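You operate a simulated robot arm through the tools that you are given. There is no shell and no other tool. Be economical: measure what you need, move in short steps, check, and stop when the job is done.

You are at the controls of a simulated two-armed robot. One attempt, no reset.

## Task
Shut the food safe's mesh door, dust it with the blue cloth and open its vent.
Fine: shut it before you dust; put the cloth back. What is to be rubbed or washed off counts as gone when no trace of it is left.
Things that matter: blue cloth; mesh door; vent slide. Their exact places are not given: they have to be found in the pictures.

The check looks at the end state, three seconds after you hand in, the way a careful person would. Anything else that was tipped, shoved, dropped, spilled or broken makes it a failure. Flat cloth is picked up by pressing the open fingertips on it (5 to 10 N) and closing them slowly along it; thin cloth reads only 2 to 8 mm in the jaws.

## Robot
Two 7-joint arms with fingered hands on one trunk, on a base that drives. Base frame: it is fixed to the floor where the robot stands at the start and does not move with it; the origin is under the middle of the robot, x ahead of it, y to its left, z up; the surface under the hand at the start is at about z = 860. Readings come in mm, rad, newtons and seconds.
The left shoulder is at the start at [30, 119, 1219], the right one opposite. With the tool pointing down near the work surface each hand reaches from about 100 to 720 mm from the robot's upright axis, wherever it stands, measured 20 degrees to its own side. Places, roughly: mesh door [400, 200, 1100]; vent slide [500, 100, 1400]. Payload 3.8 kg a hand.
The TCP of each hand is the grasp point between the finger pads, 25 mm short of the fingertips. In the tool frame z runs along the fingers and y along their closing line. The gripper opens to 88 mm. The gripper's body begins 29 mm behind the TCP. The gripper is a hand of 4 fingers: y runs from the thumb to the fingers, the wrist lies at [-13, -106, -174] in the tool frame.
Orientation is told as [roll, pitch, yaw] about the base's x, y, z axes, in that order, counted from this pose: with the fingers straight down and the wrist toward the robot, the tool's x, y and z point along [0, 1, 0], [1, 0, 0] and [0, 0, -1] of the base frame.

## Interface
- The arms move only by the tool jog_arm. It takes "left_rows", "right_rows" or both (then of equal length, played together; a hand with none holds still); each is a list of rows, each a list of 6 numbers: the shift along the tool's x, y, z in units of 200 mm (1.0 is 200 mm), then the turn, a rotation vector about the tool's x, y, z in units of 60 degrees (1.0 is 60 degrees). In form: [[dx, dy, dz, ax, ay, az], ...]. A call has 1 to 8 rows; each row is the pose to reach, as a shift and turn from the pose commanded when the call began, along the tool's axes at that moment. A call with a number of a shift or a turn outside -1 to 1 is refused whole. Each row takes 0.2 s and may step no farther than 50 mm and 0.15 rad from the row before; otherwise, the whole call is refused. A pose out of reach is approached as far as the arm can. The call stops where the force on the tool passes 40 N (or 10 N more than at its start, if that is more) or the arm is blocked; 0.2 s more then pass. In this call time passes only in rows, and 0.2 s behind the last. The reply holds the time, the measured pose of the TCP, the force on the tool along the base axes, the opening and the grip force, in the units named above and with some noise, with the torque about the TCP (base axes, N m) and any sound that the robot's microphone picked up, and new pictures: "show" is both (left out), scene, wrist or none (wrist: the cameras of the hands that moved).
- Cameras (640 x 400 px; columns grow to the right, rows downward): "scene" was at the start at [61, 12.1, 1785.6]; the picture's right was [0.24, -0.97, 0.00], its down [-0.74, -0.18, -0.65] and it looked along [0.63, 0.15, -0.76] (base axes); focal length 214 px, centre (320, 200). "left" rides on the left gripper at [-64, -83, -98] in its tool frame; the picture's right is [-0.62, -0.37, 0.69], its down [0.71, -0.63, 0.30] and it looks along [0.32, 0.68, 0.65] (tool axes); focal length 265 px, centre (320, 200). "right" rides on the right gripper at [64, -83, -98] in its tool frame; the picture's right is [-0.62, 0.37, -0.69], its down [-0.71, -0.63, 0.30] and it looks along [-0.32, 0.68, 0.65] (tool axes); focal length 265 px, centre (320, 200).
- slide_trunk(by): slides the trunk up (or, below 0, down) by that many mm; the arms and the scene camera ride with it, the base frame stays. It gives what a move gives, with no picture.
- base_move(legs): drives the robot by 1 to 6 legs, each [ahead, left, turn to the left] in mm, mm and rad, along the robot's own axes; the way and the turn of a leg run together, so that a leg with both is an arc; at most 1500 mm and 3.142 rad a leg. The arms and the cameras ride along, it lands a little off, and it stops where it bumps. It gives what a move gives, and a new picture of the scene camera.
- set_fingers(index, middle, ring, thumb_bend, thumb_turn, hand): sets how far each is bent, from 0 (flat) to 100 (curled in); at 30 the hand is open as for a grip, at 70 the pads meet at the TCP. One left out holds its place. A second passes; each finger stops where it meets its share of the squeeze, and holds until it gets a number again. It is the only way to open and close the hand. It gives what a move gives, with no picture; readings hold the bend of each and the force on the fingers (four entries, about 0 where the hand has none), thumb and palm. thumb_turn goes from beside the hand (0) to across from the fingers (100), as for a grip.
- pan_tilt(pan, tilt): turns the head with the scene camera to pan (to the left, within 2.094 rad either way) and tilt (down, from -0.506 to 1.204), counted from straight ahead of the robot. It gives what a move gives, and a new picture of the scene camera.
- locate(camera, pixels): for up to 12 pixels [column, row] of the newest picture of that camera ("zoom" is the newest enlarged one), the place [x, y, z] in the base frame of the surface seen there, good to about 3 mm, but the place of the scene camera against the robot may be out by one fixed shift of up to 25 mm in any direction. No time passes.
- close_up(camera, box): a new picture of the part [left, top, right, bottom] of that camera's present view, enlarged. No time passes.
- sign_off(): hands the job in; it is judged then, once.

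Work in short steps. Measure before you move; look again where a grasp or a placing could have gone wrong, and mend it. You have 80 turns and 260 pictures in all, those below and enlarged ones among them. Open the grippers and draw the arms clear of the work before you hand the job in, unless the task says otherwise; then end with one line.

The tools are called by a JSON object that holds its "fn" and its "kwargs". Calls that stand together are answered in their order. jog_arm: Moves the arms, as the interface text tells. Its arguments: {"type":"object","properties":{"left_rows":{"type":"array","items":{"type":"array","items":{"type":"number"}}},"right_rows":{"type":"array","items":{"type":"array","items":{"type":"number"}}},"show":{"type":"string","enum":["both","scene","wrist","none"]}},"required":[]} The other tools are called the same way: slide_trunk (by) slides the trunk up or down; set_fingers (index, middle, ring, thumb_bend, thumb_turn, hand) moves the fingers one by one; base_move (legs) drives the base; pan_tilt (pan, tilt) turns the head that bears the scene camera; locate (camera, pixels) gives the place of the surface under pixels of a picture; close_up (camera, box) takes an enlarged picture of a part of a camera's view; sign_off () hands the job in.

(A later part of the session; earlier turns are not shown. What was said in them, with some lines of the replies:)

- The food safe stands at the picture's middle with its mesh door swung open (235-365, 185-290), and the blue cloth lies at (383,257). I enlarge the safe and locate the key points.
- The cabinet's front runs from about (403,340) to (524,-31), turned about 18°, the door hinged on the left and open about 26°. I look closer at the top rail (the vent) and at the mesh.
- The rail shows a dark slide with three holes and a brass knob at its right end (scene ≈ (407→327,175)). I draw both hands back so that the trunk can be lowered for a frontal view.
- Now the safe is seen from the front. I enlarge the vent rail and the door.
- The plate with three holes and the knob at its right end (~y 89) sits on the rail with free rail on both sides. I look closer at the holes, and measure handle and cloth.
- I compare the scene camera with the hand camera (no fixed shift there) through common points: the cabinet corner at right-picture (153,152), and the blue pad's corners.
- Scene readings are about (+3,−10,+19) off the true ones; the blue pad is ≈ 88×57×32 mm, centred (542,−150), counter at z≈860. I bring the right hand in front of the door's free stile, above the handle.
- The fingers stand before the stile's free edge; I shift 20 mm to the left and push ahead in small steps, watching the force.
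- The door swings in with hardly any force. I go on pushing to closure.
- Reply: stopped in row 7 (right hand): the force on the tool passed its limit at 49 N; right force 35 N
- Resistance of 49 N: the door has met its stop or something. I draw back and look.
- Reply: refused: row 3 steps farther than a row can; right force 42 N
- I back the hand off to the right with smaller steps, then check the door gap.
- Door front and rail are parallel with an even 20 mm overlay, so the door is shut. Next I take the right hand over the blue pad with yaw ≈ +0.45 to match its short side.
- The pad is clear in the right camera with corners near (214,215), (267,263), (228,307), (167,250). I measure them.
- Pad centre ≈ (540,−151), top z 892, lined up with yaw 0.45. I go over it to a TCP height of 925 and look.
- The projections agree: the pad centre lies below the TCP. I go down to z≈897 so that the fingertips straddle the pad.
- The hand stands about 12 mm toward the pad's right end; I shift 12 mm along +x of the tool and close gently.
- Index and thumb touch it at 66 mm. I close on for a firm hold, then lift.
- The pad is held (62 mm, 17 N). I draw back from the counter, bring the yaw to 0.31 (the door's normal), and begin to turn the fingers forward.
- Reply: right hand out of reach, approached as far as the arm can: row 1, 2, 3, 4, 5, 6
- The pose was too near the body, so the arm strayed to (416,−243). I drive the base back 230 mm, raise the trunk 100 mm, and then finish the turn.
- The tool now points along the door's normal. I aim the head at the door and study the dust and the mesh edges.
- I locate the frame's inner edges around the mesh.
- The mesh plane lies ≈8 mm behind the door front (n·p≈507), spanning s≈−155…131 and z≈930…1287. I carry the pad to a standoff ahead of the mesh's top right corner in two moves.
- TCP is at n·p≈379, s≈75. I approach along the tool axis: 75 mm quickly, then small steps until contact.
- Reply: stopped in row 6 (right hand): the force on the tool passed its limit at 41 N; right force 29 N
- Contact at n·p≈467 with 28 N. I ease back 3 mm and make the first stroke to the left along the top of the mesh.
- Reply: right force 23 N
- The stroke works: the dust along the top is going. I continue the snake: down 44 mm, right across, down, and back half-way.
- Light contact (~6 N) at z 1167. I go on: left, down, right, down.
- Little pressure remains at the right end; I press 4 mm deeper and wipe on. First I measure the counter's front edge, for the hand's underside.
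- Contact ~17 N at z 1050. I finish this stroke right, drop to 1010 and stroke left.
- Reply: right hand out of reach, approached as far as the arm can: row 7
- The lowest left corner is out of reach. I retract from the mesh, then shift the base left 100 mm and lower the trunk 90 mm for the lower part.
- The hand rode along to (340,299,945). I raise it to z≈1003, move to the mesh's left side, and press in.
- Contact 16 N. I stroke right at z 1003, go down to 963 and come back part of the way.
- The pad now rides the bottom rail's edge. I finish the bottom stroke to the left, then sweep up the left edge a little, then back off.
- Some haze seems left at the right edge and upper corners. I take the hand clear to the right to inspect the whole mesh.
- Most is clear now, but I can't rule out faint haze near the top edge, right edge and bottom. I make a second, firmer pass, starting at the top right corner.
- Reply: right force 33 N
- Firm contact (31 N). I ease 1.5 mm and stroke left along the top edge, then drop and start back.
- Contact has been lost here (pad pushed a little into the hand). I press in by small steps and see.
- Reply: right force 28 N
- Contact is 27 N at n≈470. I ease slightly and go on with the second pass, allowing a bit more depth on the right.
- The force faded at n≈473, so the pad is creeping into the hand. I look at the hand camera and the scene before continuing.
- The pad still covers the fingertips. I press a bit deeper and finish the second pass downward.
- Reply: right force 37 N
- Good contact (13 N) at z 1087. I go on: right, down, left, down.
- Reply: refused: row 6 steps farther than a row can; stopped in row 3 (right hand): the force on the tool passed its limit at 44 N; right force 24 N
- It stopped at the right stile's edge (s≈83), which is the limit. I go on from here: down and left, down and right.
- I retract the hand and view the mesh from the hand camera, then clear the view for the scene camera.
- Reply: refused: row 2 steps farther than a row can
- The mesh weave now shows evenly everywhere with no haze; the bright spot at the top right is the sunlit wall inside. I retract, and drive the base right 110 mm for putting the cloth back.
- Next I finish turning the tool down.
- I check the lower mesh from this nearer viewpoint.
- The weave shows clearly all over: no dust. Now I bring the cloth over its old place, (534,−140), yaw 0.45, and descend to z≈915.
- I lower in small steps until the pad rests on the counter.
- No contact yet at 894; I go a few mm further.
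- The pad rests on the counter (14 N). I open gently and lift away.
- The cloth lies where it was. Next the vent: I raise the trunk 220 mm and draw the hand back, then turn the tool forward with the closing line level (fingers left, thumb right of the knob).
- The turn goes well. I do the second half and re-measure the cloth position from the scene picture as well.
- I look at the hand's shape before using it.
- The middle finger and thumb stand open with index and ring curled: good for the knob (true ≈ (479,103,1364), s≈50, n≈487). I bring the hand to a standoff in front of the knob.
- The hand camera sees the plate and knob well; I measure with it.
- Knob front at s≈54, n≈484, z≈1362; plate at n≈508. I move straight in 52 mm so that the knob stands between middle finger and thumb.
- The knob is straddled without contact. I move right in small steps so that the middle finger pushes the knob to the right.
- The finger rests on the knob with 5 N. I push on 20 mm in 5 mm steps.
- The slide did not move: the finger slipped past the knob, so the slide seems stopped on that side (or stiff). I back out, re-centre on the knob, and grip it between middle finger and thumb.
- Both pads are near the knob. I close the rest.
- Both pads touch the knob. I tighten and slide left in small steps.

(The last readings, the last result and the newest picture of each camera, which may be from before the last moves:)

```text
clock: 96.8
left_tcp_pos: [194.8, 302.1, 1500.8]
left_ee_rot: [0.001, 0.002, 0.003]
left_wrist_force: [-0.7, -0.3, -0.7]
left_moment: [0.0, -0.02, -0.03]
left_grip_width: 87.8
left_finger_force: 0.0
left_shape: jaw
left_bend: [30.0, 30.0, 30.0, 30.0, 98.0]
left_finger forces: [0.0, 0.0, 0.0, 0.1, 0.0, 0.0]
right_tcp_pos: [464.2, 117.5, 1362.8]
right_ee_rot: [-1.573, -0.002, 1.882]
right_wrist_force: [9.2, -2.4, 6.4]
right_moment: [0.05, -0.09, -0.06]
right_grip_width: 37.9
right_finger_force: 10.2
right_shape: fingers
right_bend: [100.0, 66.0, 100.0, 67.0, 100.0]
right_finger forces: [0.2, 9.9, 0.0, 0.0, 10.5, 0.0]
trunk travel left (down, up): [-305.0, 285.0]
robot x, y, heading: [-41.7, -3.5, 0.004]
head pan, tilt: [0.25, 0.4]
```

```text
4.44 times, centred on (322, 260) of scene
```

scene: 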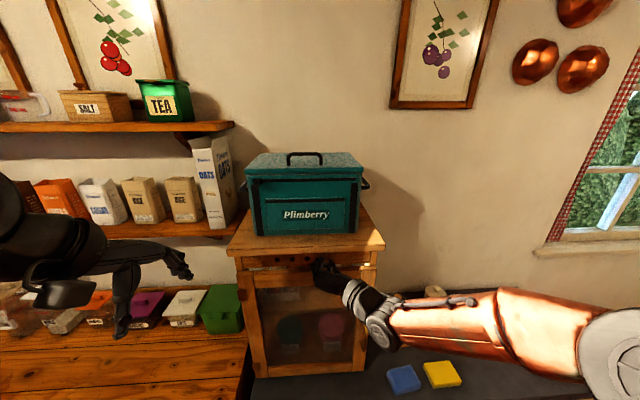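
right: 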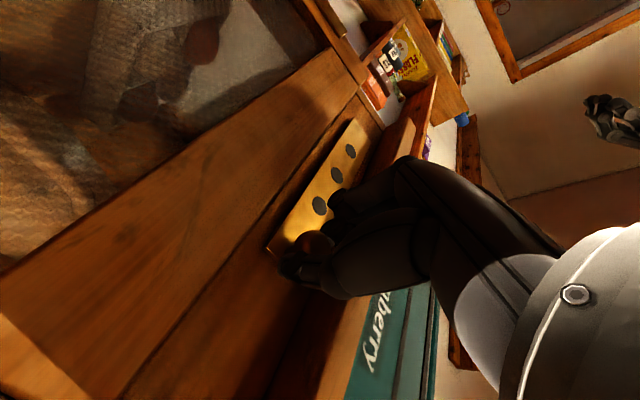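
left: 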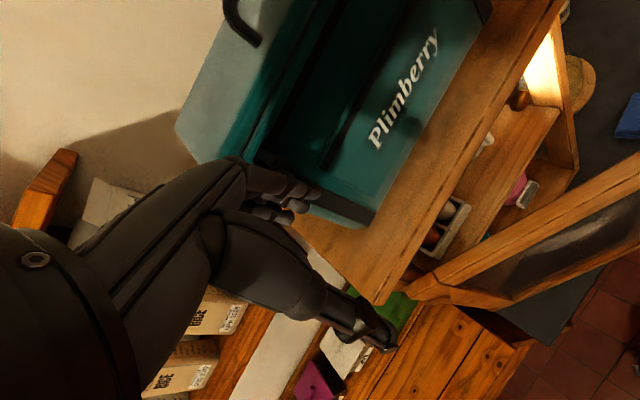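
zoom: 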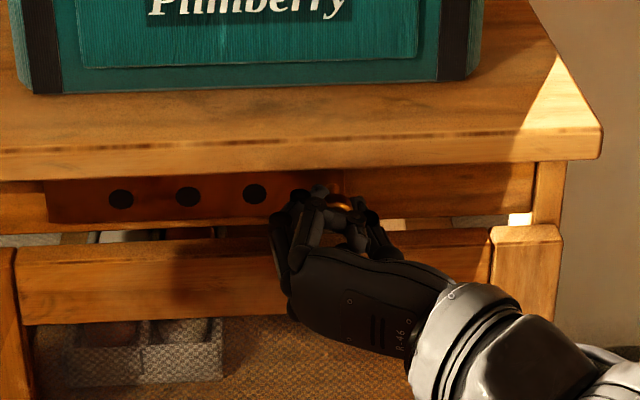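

The plate follows the knob to the left (holes moved from px 284/299/314 to 277/292/307) with ~2 N. I continue left in small steps until it comes to its stop.

{"fn": "jog_arm", "kwargs": {"right_rows": [[0, 0.025, 0, 0, 0, 0], [0, 0.05, 0, 0, 0, 0], [0, 0.075, 0, 0, 0, 0], [0, 0.1, 0, 0, 0, 0]], "show": "both"}}

{"fn": "close_up", "kwargs": {"camera": "scene", "box": [250, 220, 394, 300]}}

```text
clock: 97.8
left_tcp_pos: [194.7, 297.8, 1502.3]
left_ee_rot: [0.003, 0.0, 0.004]
left_wrist_force: [-0.7, 0.5, 1.1]
left_moment: [0.0, 0.02, 0.0]
left_grip_width: 87.7
left_finger_force: 0.1
left_shape: jaw
left_bend: [30.0, 30.0, 30.0, 30.0, 98.0]
left_finger forces: [0.0, 0.0, 0.1, 0.0, 0.1, 0.0]
right_tcp_pos: [458.5, 132.6, 1361.1]
right_ee_rot: [-1.568, -0.003, 1.882]
right_wrist_force: [5.6, -20.3, 0.3]
right_moment: [-0.03, -0.05, -0.33]
right_grip_width: 43.5
right_finger_force: 10.9
right_shape: fingers
right_bend: [100.0, 74.0, 100.0, 57.0, 99.0]
right_finger forces: [0.1, 1.7, 0.0, 0.0, 19.7, 0.0]
trunk travel left (down, up): [-305.0, 285.0]
robot x, y, heading: [-38.2, -0.1, 0.004]
head pan, tilt: [0.25, 0.4]
```

scene: 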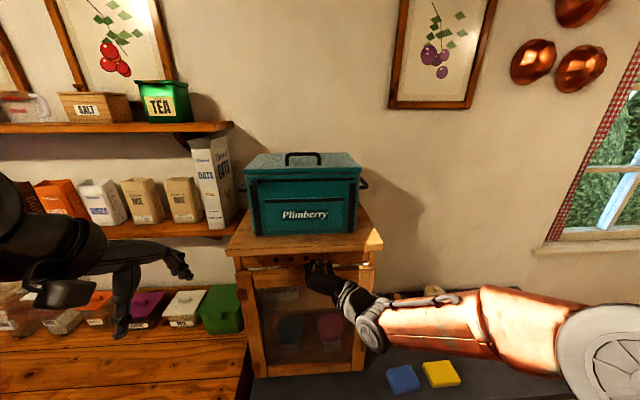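
right: 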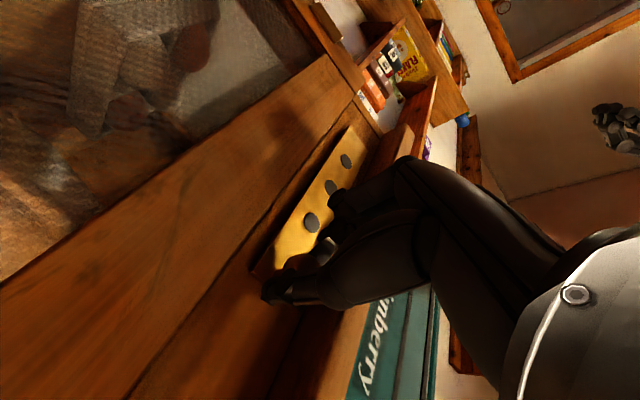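

```text
4.44 times, centred on (322, 260) of scene
```

zoom: 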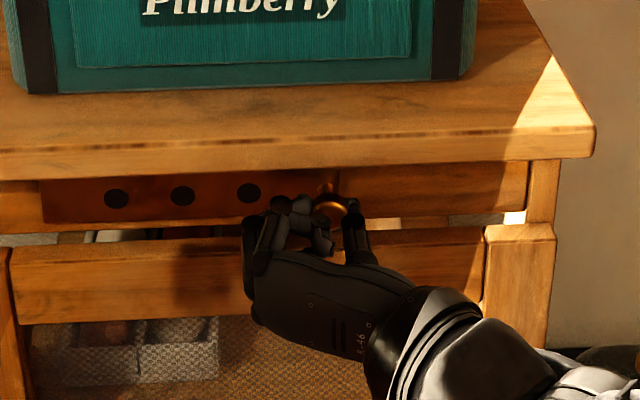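

Relative to the tabletop's corner the plate moved ≈8 px (≈20 mm, half the hole pitch) and now resists with 20 N, so it is at its open stop. I release and back out.

{"fn": "set_fingers", "kwargs": {"hand": "right", "middle": 30, "thumb_bend": 30}}

{"fn": "jog_arm", "kwargs": {"right_rows": [[0, -0.06, -0.02, 0, 0, 0], [0, -0.06, -0.15, 0, 0, 0], [0, -0.06, -0.3, 0, 0, 0], [0, -0.06, -0.5, 0, 0, 0], [0, -0.15, -0.65, 0, 0, 0]], "show": "both"}}

{"fn": "close_up", "kwargs": {"camera": "scene", "box": [230, 220, 390, 300]}}

{"fn": "close_up", "kwargs": {"camera": "right", "box": [160, 60, 420, 320]}}

```text
clock: 98.8
left_tcp_pos: [192.4, 303.3, 1501.6]
left_ee_rot: [0.001, 0.0, 0.004]
left_wrist_force: [-0.4, -0.1, 0.0]
left_moment: [0.0, -0.01, -0.01]
left_grip_width: 87.8
left_finger_force: 0.0
left_shape: jaw
left_bend: [30.0, 30.0, 30.0, 30.0, 98.0]
left_finger forces: [0.0, 0.0, 0.0, 0.0, 0.0, 0.0]
right_tcp_pos: [457.8, 138.8, 1362.0]
right_ee_rot: [-1.572, -0.002, 1.886]
right_wrist_force: [-0.3, 0.4, -1.2]
right_moment: [0.0, 0.03, -0.02]
right_grip_width: 52.6
right_finger_force: 0.1
right_shape: fingers
right_bend: [100.0, 30.0, 100.0, 30.0, 100.0]
right_finger forces: [0.0, 0.0, 0.1, 0.0, 0.1, 0.0]
trunk travel left (down, up): [-305.0, 285.0]
robot x, y, heading: [-44.1, -0.6, 0.002]
head pan, tilt: [0.25, 0.4]
```

```text
clock: 100.0
left_tcp_pos: [191.5, 301.9, 1502.7]
left_ee_rot: [0.002, -0.001, 0.002]
left_wrist_force: [0.2, 0.2, -1.2]
left_moment: [0.0, -0.02, 0.03]
left_grip_width: 87.5
left_finger_force: 0.1
left_shape: jaw
left_bend: [30.0, 30.0, 30.0, 30.0, 98.0]
left_finger forces: [0.0, 0.1, 0.1, 0.0, 0.0, 0.0]
right_tcp_pos: [342.0, 66.4, 1362.0]
right_ee_rot: [-1.573, -0.001, 1.887]
right_wrist_force: [0.0, -0.1, 0.7]
right_moment: [0.0, -0.03, -0.01]
right_grip_width: 52.7
right_finger_force: 0.1
right_shape: fingers
right_bend: [100.0, 30.0, 100.0, 30.0, 100.0]
right_finger forces: [0.0, 0.1, 0.0, 0.1, 0.1, 0.1]
trunk travel left (down, up): [-305.0, 285.0]
robot x, y, heading: [-35.4, -3.3, 0.002]
head pan, tilt: [0.25, 0.4]
```

scene: 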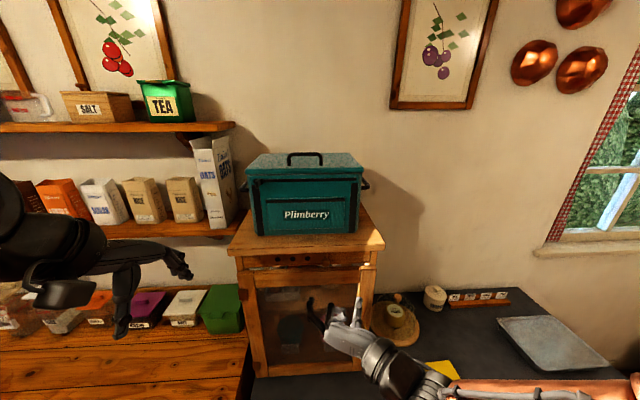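
right: 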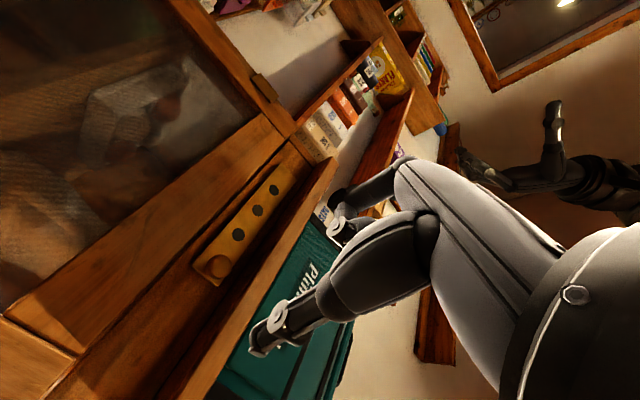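

```text
4.00 times, centred on (310, 260) of scene
```

zoom: 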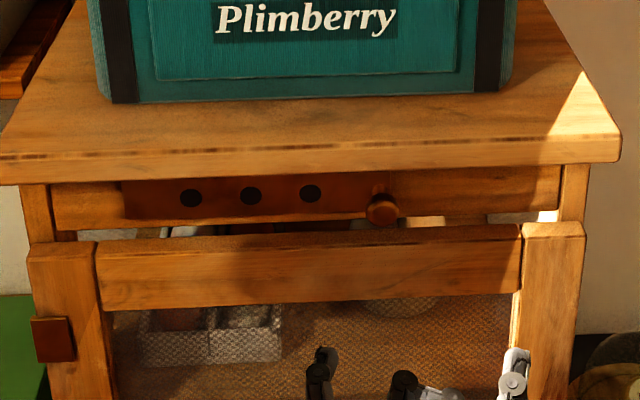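

```text
1.54 times, centred on (290, 190) of right
```

zoom: 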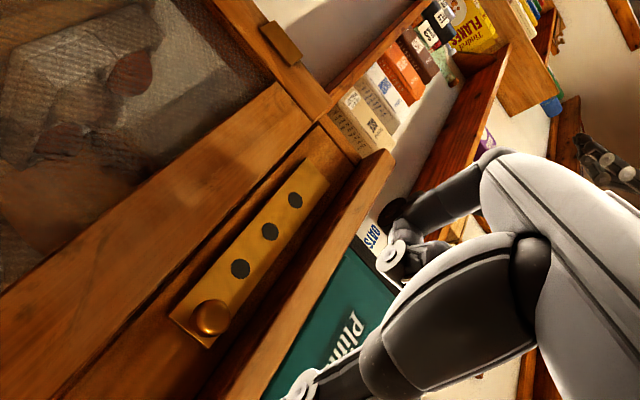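

I measure the holes and the knob to get the actual travel.

{"fn": "locate", "kwargs": {"camera": "scene", "pixels": [[277.7, 259], [292.5, 258.5], [307.5, 258], [325.5, 263], [263, 260]]}}

{"fn": "locate", "kwargs": {"camera": "right", "pixels": [[238, 235], [257, 211], [274, 190], [219, 266]]}}

```text
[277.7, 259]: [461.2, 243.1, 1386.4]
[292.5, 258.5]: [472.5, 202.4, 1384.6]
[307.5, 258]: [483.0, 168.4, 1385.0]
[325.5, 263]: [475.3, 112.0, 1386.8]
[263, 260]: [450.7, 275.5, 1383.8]
```

```text
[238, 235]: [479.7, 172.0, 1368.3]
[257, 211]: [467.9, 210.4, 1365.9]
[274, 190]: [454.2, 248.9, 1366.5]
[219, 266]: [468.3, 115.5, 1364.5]
```

The slide moved 19–20 mm to its stop, so the vent is open. I draw the right arm clear and open all fingers, then check door and cloth.

{"fn": "jog_arm", "kwargs": {"right_rows": [[0, -0.2, -0.05, 0, 0, 0], [0, -0.4, -0.1, 0, 0, 0], [0, -0.6, -0.1, 0, 0, 0], [0, -0.8, -0.1, 0, 0, 0], [0, -0.95, -0.1, 0, 0, 0]], "show": "none"}}

{"fn": "set_fingers", "kwargs": {"hand": "right", "index": 30, "ring": 30, "middle": 30, "thumb_bend": 30}}

{"fn": "base_move", "kwargs": {"legs": [[-200, 0, 0]]}}

{"fn": "close_up", "kwargs": {"camera": "scene", "box": [250, 180, 410, 340]}}

```text
clock: 101.2
left_tcp_pos: [193.6, 302.8, 1501.7]
left_ee_rot: [-0.001, -0.001, 0.003]
left_wrist_force: [1.0, -0.2, -0.1]
left_moment: [-0.03, -0.06, 0.0]
left_grip_width: 87.4
left_finger_force: 0.0
left_shape: jaw
left_bend: [30.0, 30.0, 30.0, 30.0, 98.0]
left_finger forces: [0.0, 0.1, 0.0, 0.0, 0.0, 0.0]
right_tcp_pos: [382.3, -117.4, 1362.6]
right_ee_rot: [-1.573, -0.002, 1.885]
right_wrist_force: [0.1, -0.2, 0.3]
right_moment: [0.01, 0.0, -0.04]
right_grip_width: 52.6
right_finger_force: 0.0
right_shape: fingers
right_bend: [100.0, 30.0, 100.0, 30.0, 100.0]
right_finger forces: [0.1, 0.1, 0.0, 0.0, 0.0, 0.0]
right hand out of reach, approached as far as the arm can: row 1, 2
trunk travel left (down, up): [-305.0, 285.0]
robot x, y, heading: [-40.6, 0.1, 0.006]
head pan, tilt: [0.25, 0.4]
```

```text
clock: 102.2
left_tcp_pos: [193.3, 302.5, 1501.6]
left_ee_rot: [0.0, 0.0, 0.004]
left_wrist_force: [-0.4, 0.5, 0.5]
left_moment: [0.03, 0.01, 0.02]
left_grip_width: 87.6
left_finger_force: 0.1
left_shape: jaw
left_bend: [30.0, 30.0, 30.0, 30.0, 98.0]
left_finger forces: [0.0, 0.0, 0.1, 0.1, 0.0, 0.0]
right_tcp_pos: [380.9, -117.5, 1361.5]
right_ee_rot: [-1.572, -0.002, 1.885]
right_wrist_force: [0.5, 0.4, 0.6]
right_moment: [-0.01, 0.02, 0.0]
right_grip_width: 84.1
right_finger_force: 0.1
right_shape: fingers
right_bend: [30.0, 30.0, 30.0, 30.0, 100.0]
right_finger forces: [0.0, 0.1, 0.1, 0.0, 0.0, 0.0]
trunk travel left (down, up): [-305.0, 285.0]
robot x, y, heading: [-37.0, 1.1, 0.007]
head pan, tilt: [0.25, 0.4]
```

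```text
clock: 103.8
left_tcp_pos: [-10.8, 302.4, 1501.7]
left_ee_rot: [0.0, 0.0, 0.005]
left_wrist_force: [-0.2, 0.3, -0.1]
left_moment: [-0.01, 0.0, 0.0]
left_grip_width: 87.5
left_finger_force: 0.0
left_shape: jaw
left_bend: [30.0, 30.0, 30.0, 30.0, 98.0]
left_finger forces: [0.0, 0.0, 0.0, 0.0, 0.0, 0.1]
right_tcp_pos: [177.7, -117.8, 1362.9]
right_ee_rot: [-1.572, -0.003, 1.885]
right_wrist_force: [0.1, -0.4, 0.3]
right_moment: [-0.01, 0.01, 0.0]
right_grip_width: 83.9
right_finger_force: 0.1
right_shape: fingers
right_bend: [30.0, 30.0, 30.0, 30.0, 100.0]
right_finger forces: [0.0, 0.0, 0.0, 0.1, 0.1, 0.1]
trunk travel left (down, up): [-305.0, 285.0]
robot x, y, heading: [-242.5, 1.2, 0.009]
head pan, tilt: [0.25, 0.4]
```

scene: 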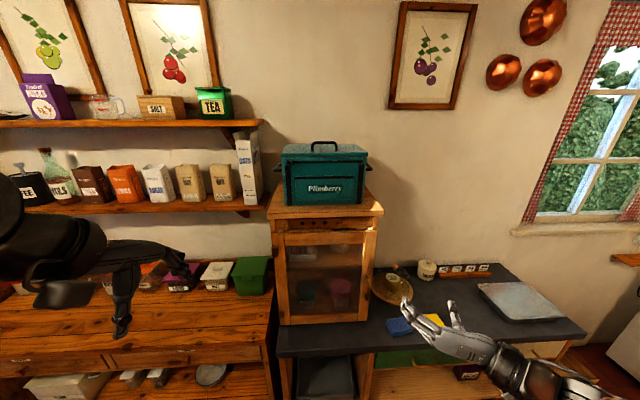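

```text
2.50 times, centred on (330, 260) of scene
```

zoom: 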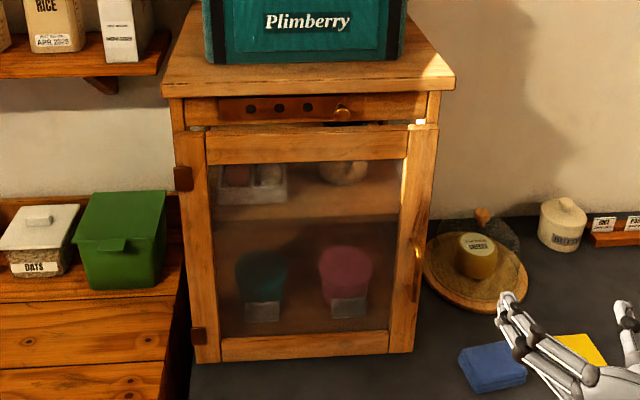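

Everything stands as it should; I verify door closure and give the mesh a last close look.

{"fn": "locate", "kwargs": {"camera": "scene", "pixels": [[280, 238], [374, 238], [282, 227], [366, 225], [320, 240], [400, 326]]}}

{"fn": "close_up", "kwargs": {"camera": "scene", "box": [325, 235, 373, 280]}}

{"fn": "close_up", "kwargs": {"camera": "scene", "box": [325, 275, 373, 320]}}

{"fn": "close_up", "kwargs": {"camera": "scene", "box": [280, 235, 328, 280]}}

{"fn": "close_up", "kwargs": {"camera": "scene", "box": [280, 275, 328, 320]}}

```text
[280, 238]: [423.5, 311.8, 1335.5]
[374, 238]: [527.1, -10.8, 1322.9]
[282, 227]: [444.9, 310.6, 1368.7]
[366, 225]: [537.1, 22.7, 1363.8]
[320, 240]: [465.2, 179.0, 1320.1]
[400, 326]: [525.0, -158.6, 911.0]
```

```text
8.89 times, centred on (349, 258) of scene
```

zoom: 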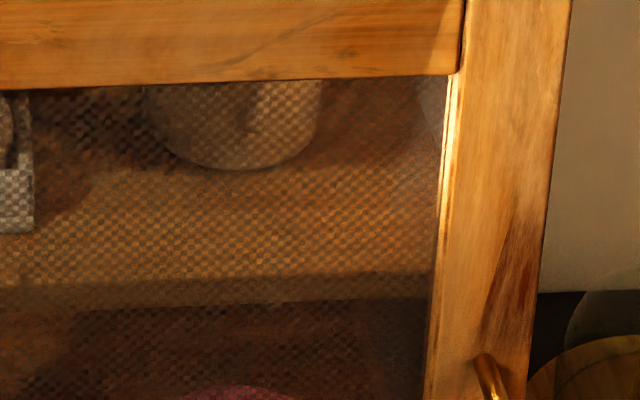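

```text
8.89 times, centred on (349, 298) of scene
```

zoom: 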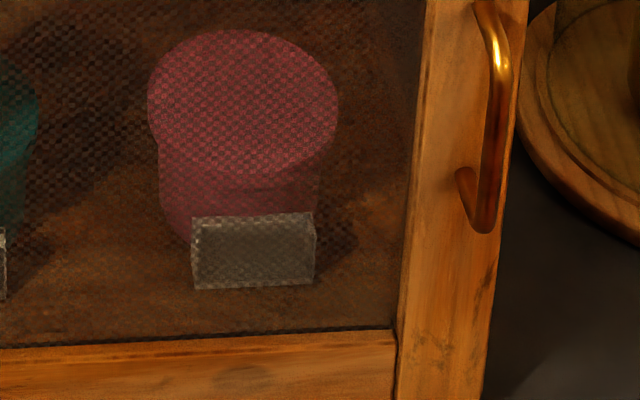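

```text
8.89 times, centred on (304, 258) of scene
```

zoom: 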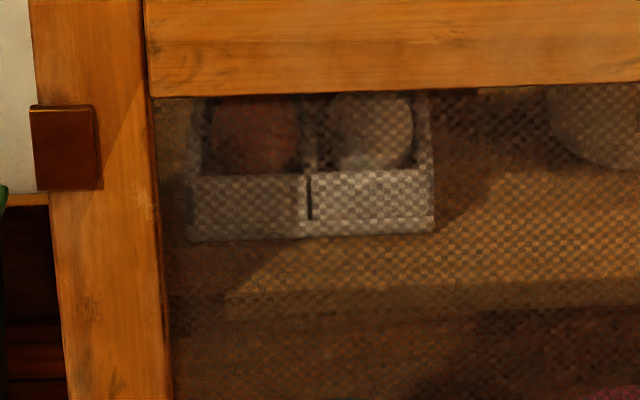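

```text
8.89 times, centred on (304, 298) of scene
```

zoom: 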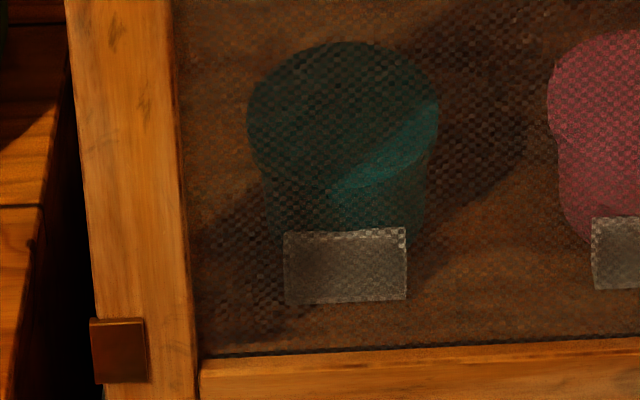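

Door and rail are parallel with the 20 mm overlay at both ends, so the door is shut. The weave is clean all over, the cloth is back, the slide is at its open stop and the arms are clear. I hand in.

{"fn": "sign_off", "kwargs": {}}

```text
The job is handed in.
```

I shut the mesh door, dusted it with the blue cloth, put the cloth back in its place, and opened the vent by sliding it about 20 mm left to its stop. I took the direction from the slide itself: it would not move right and slid freely left. In the last close views the mesh showed no dust.
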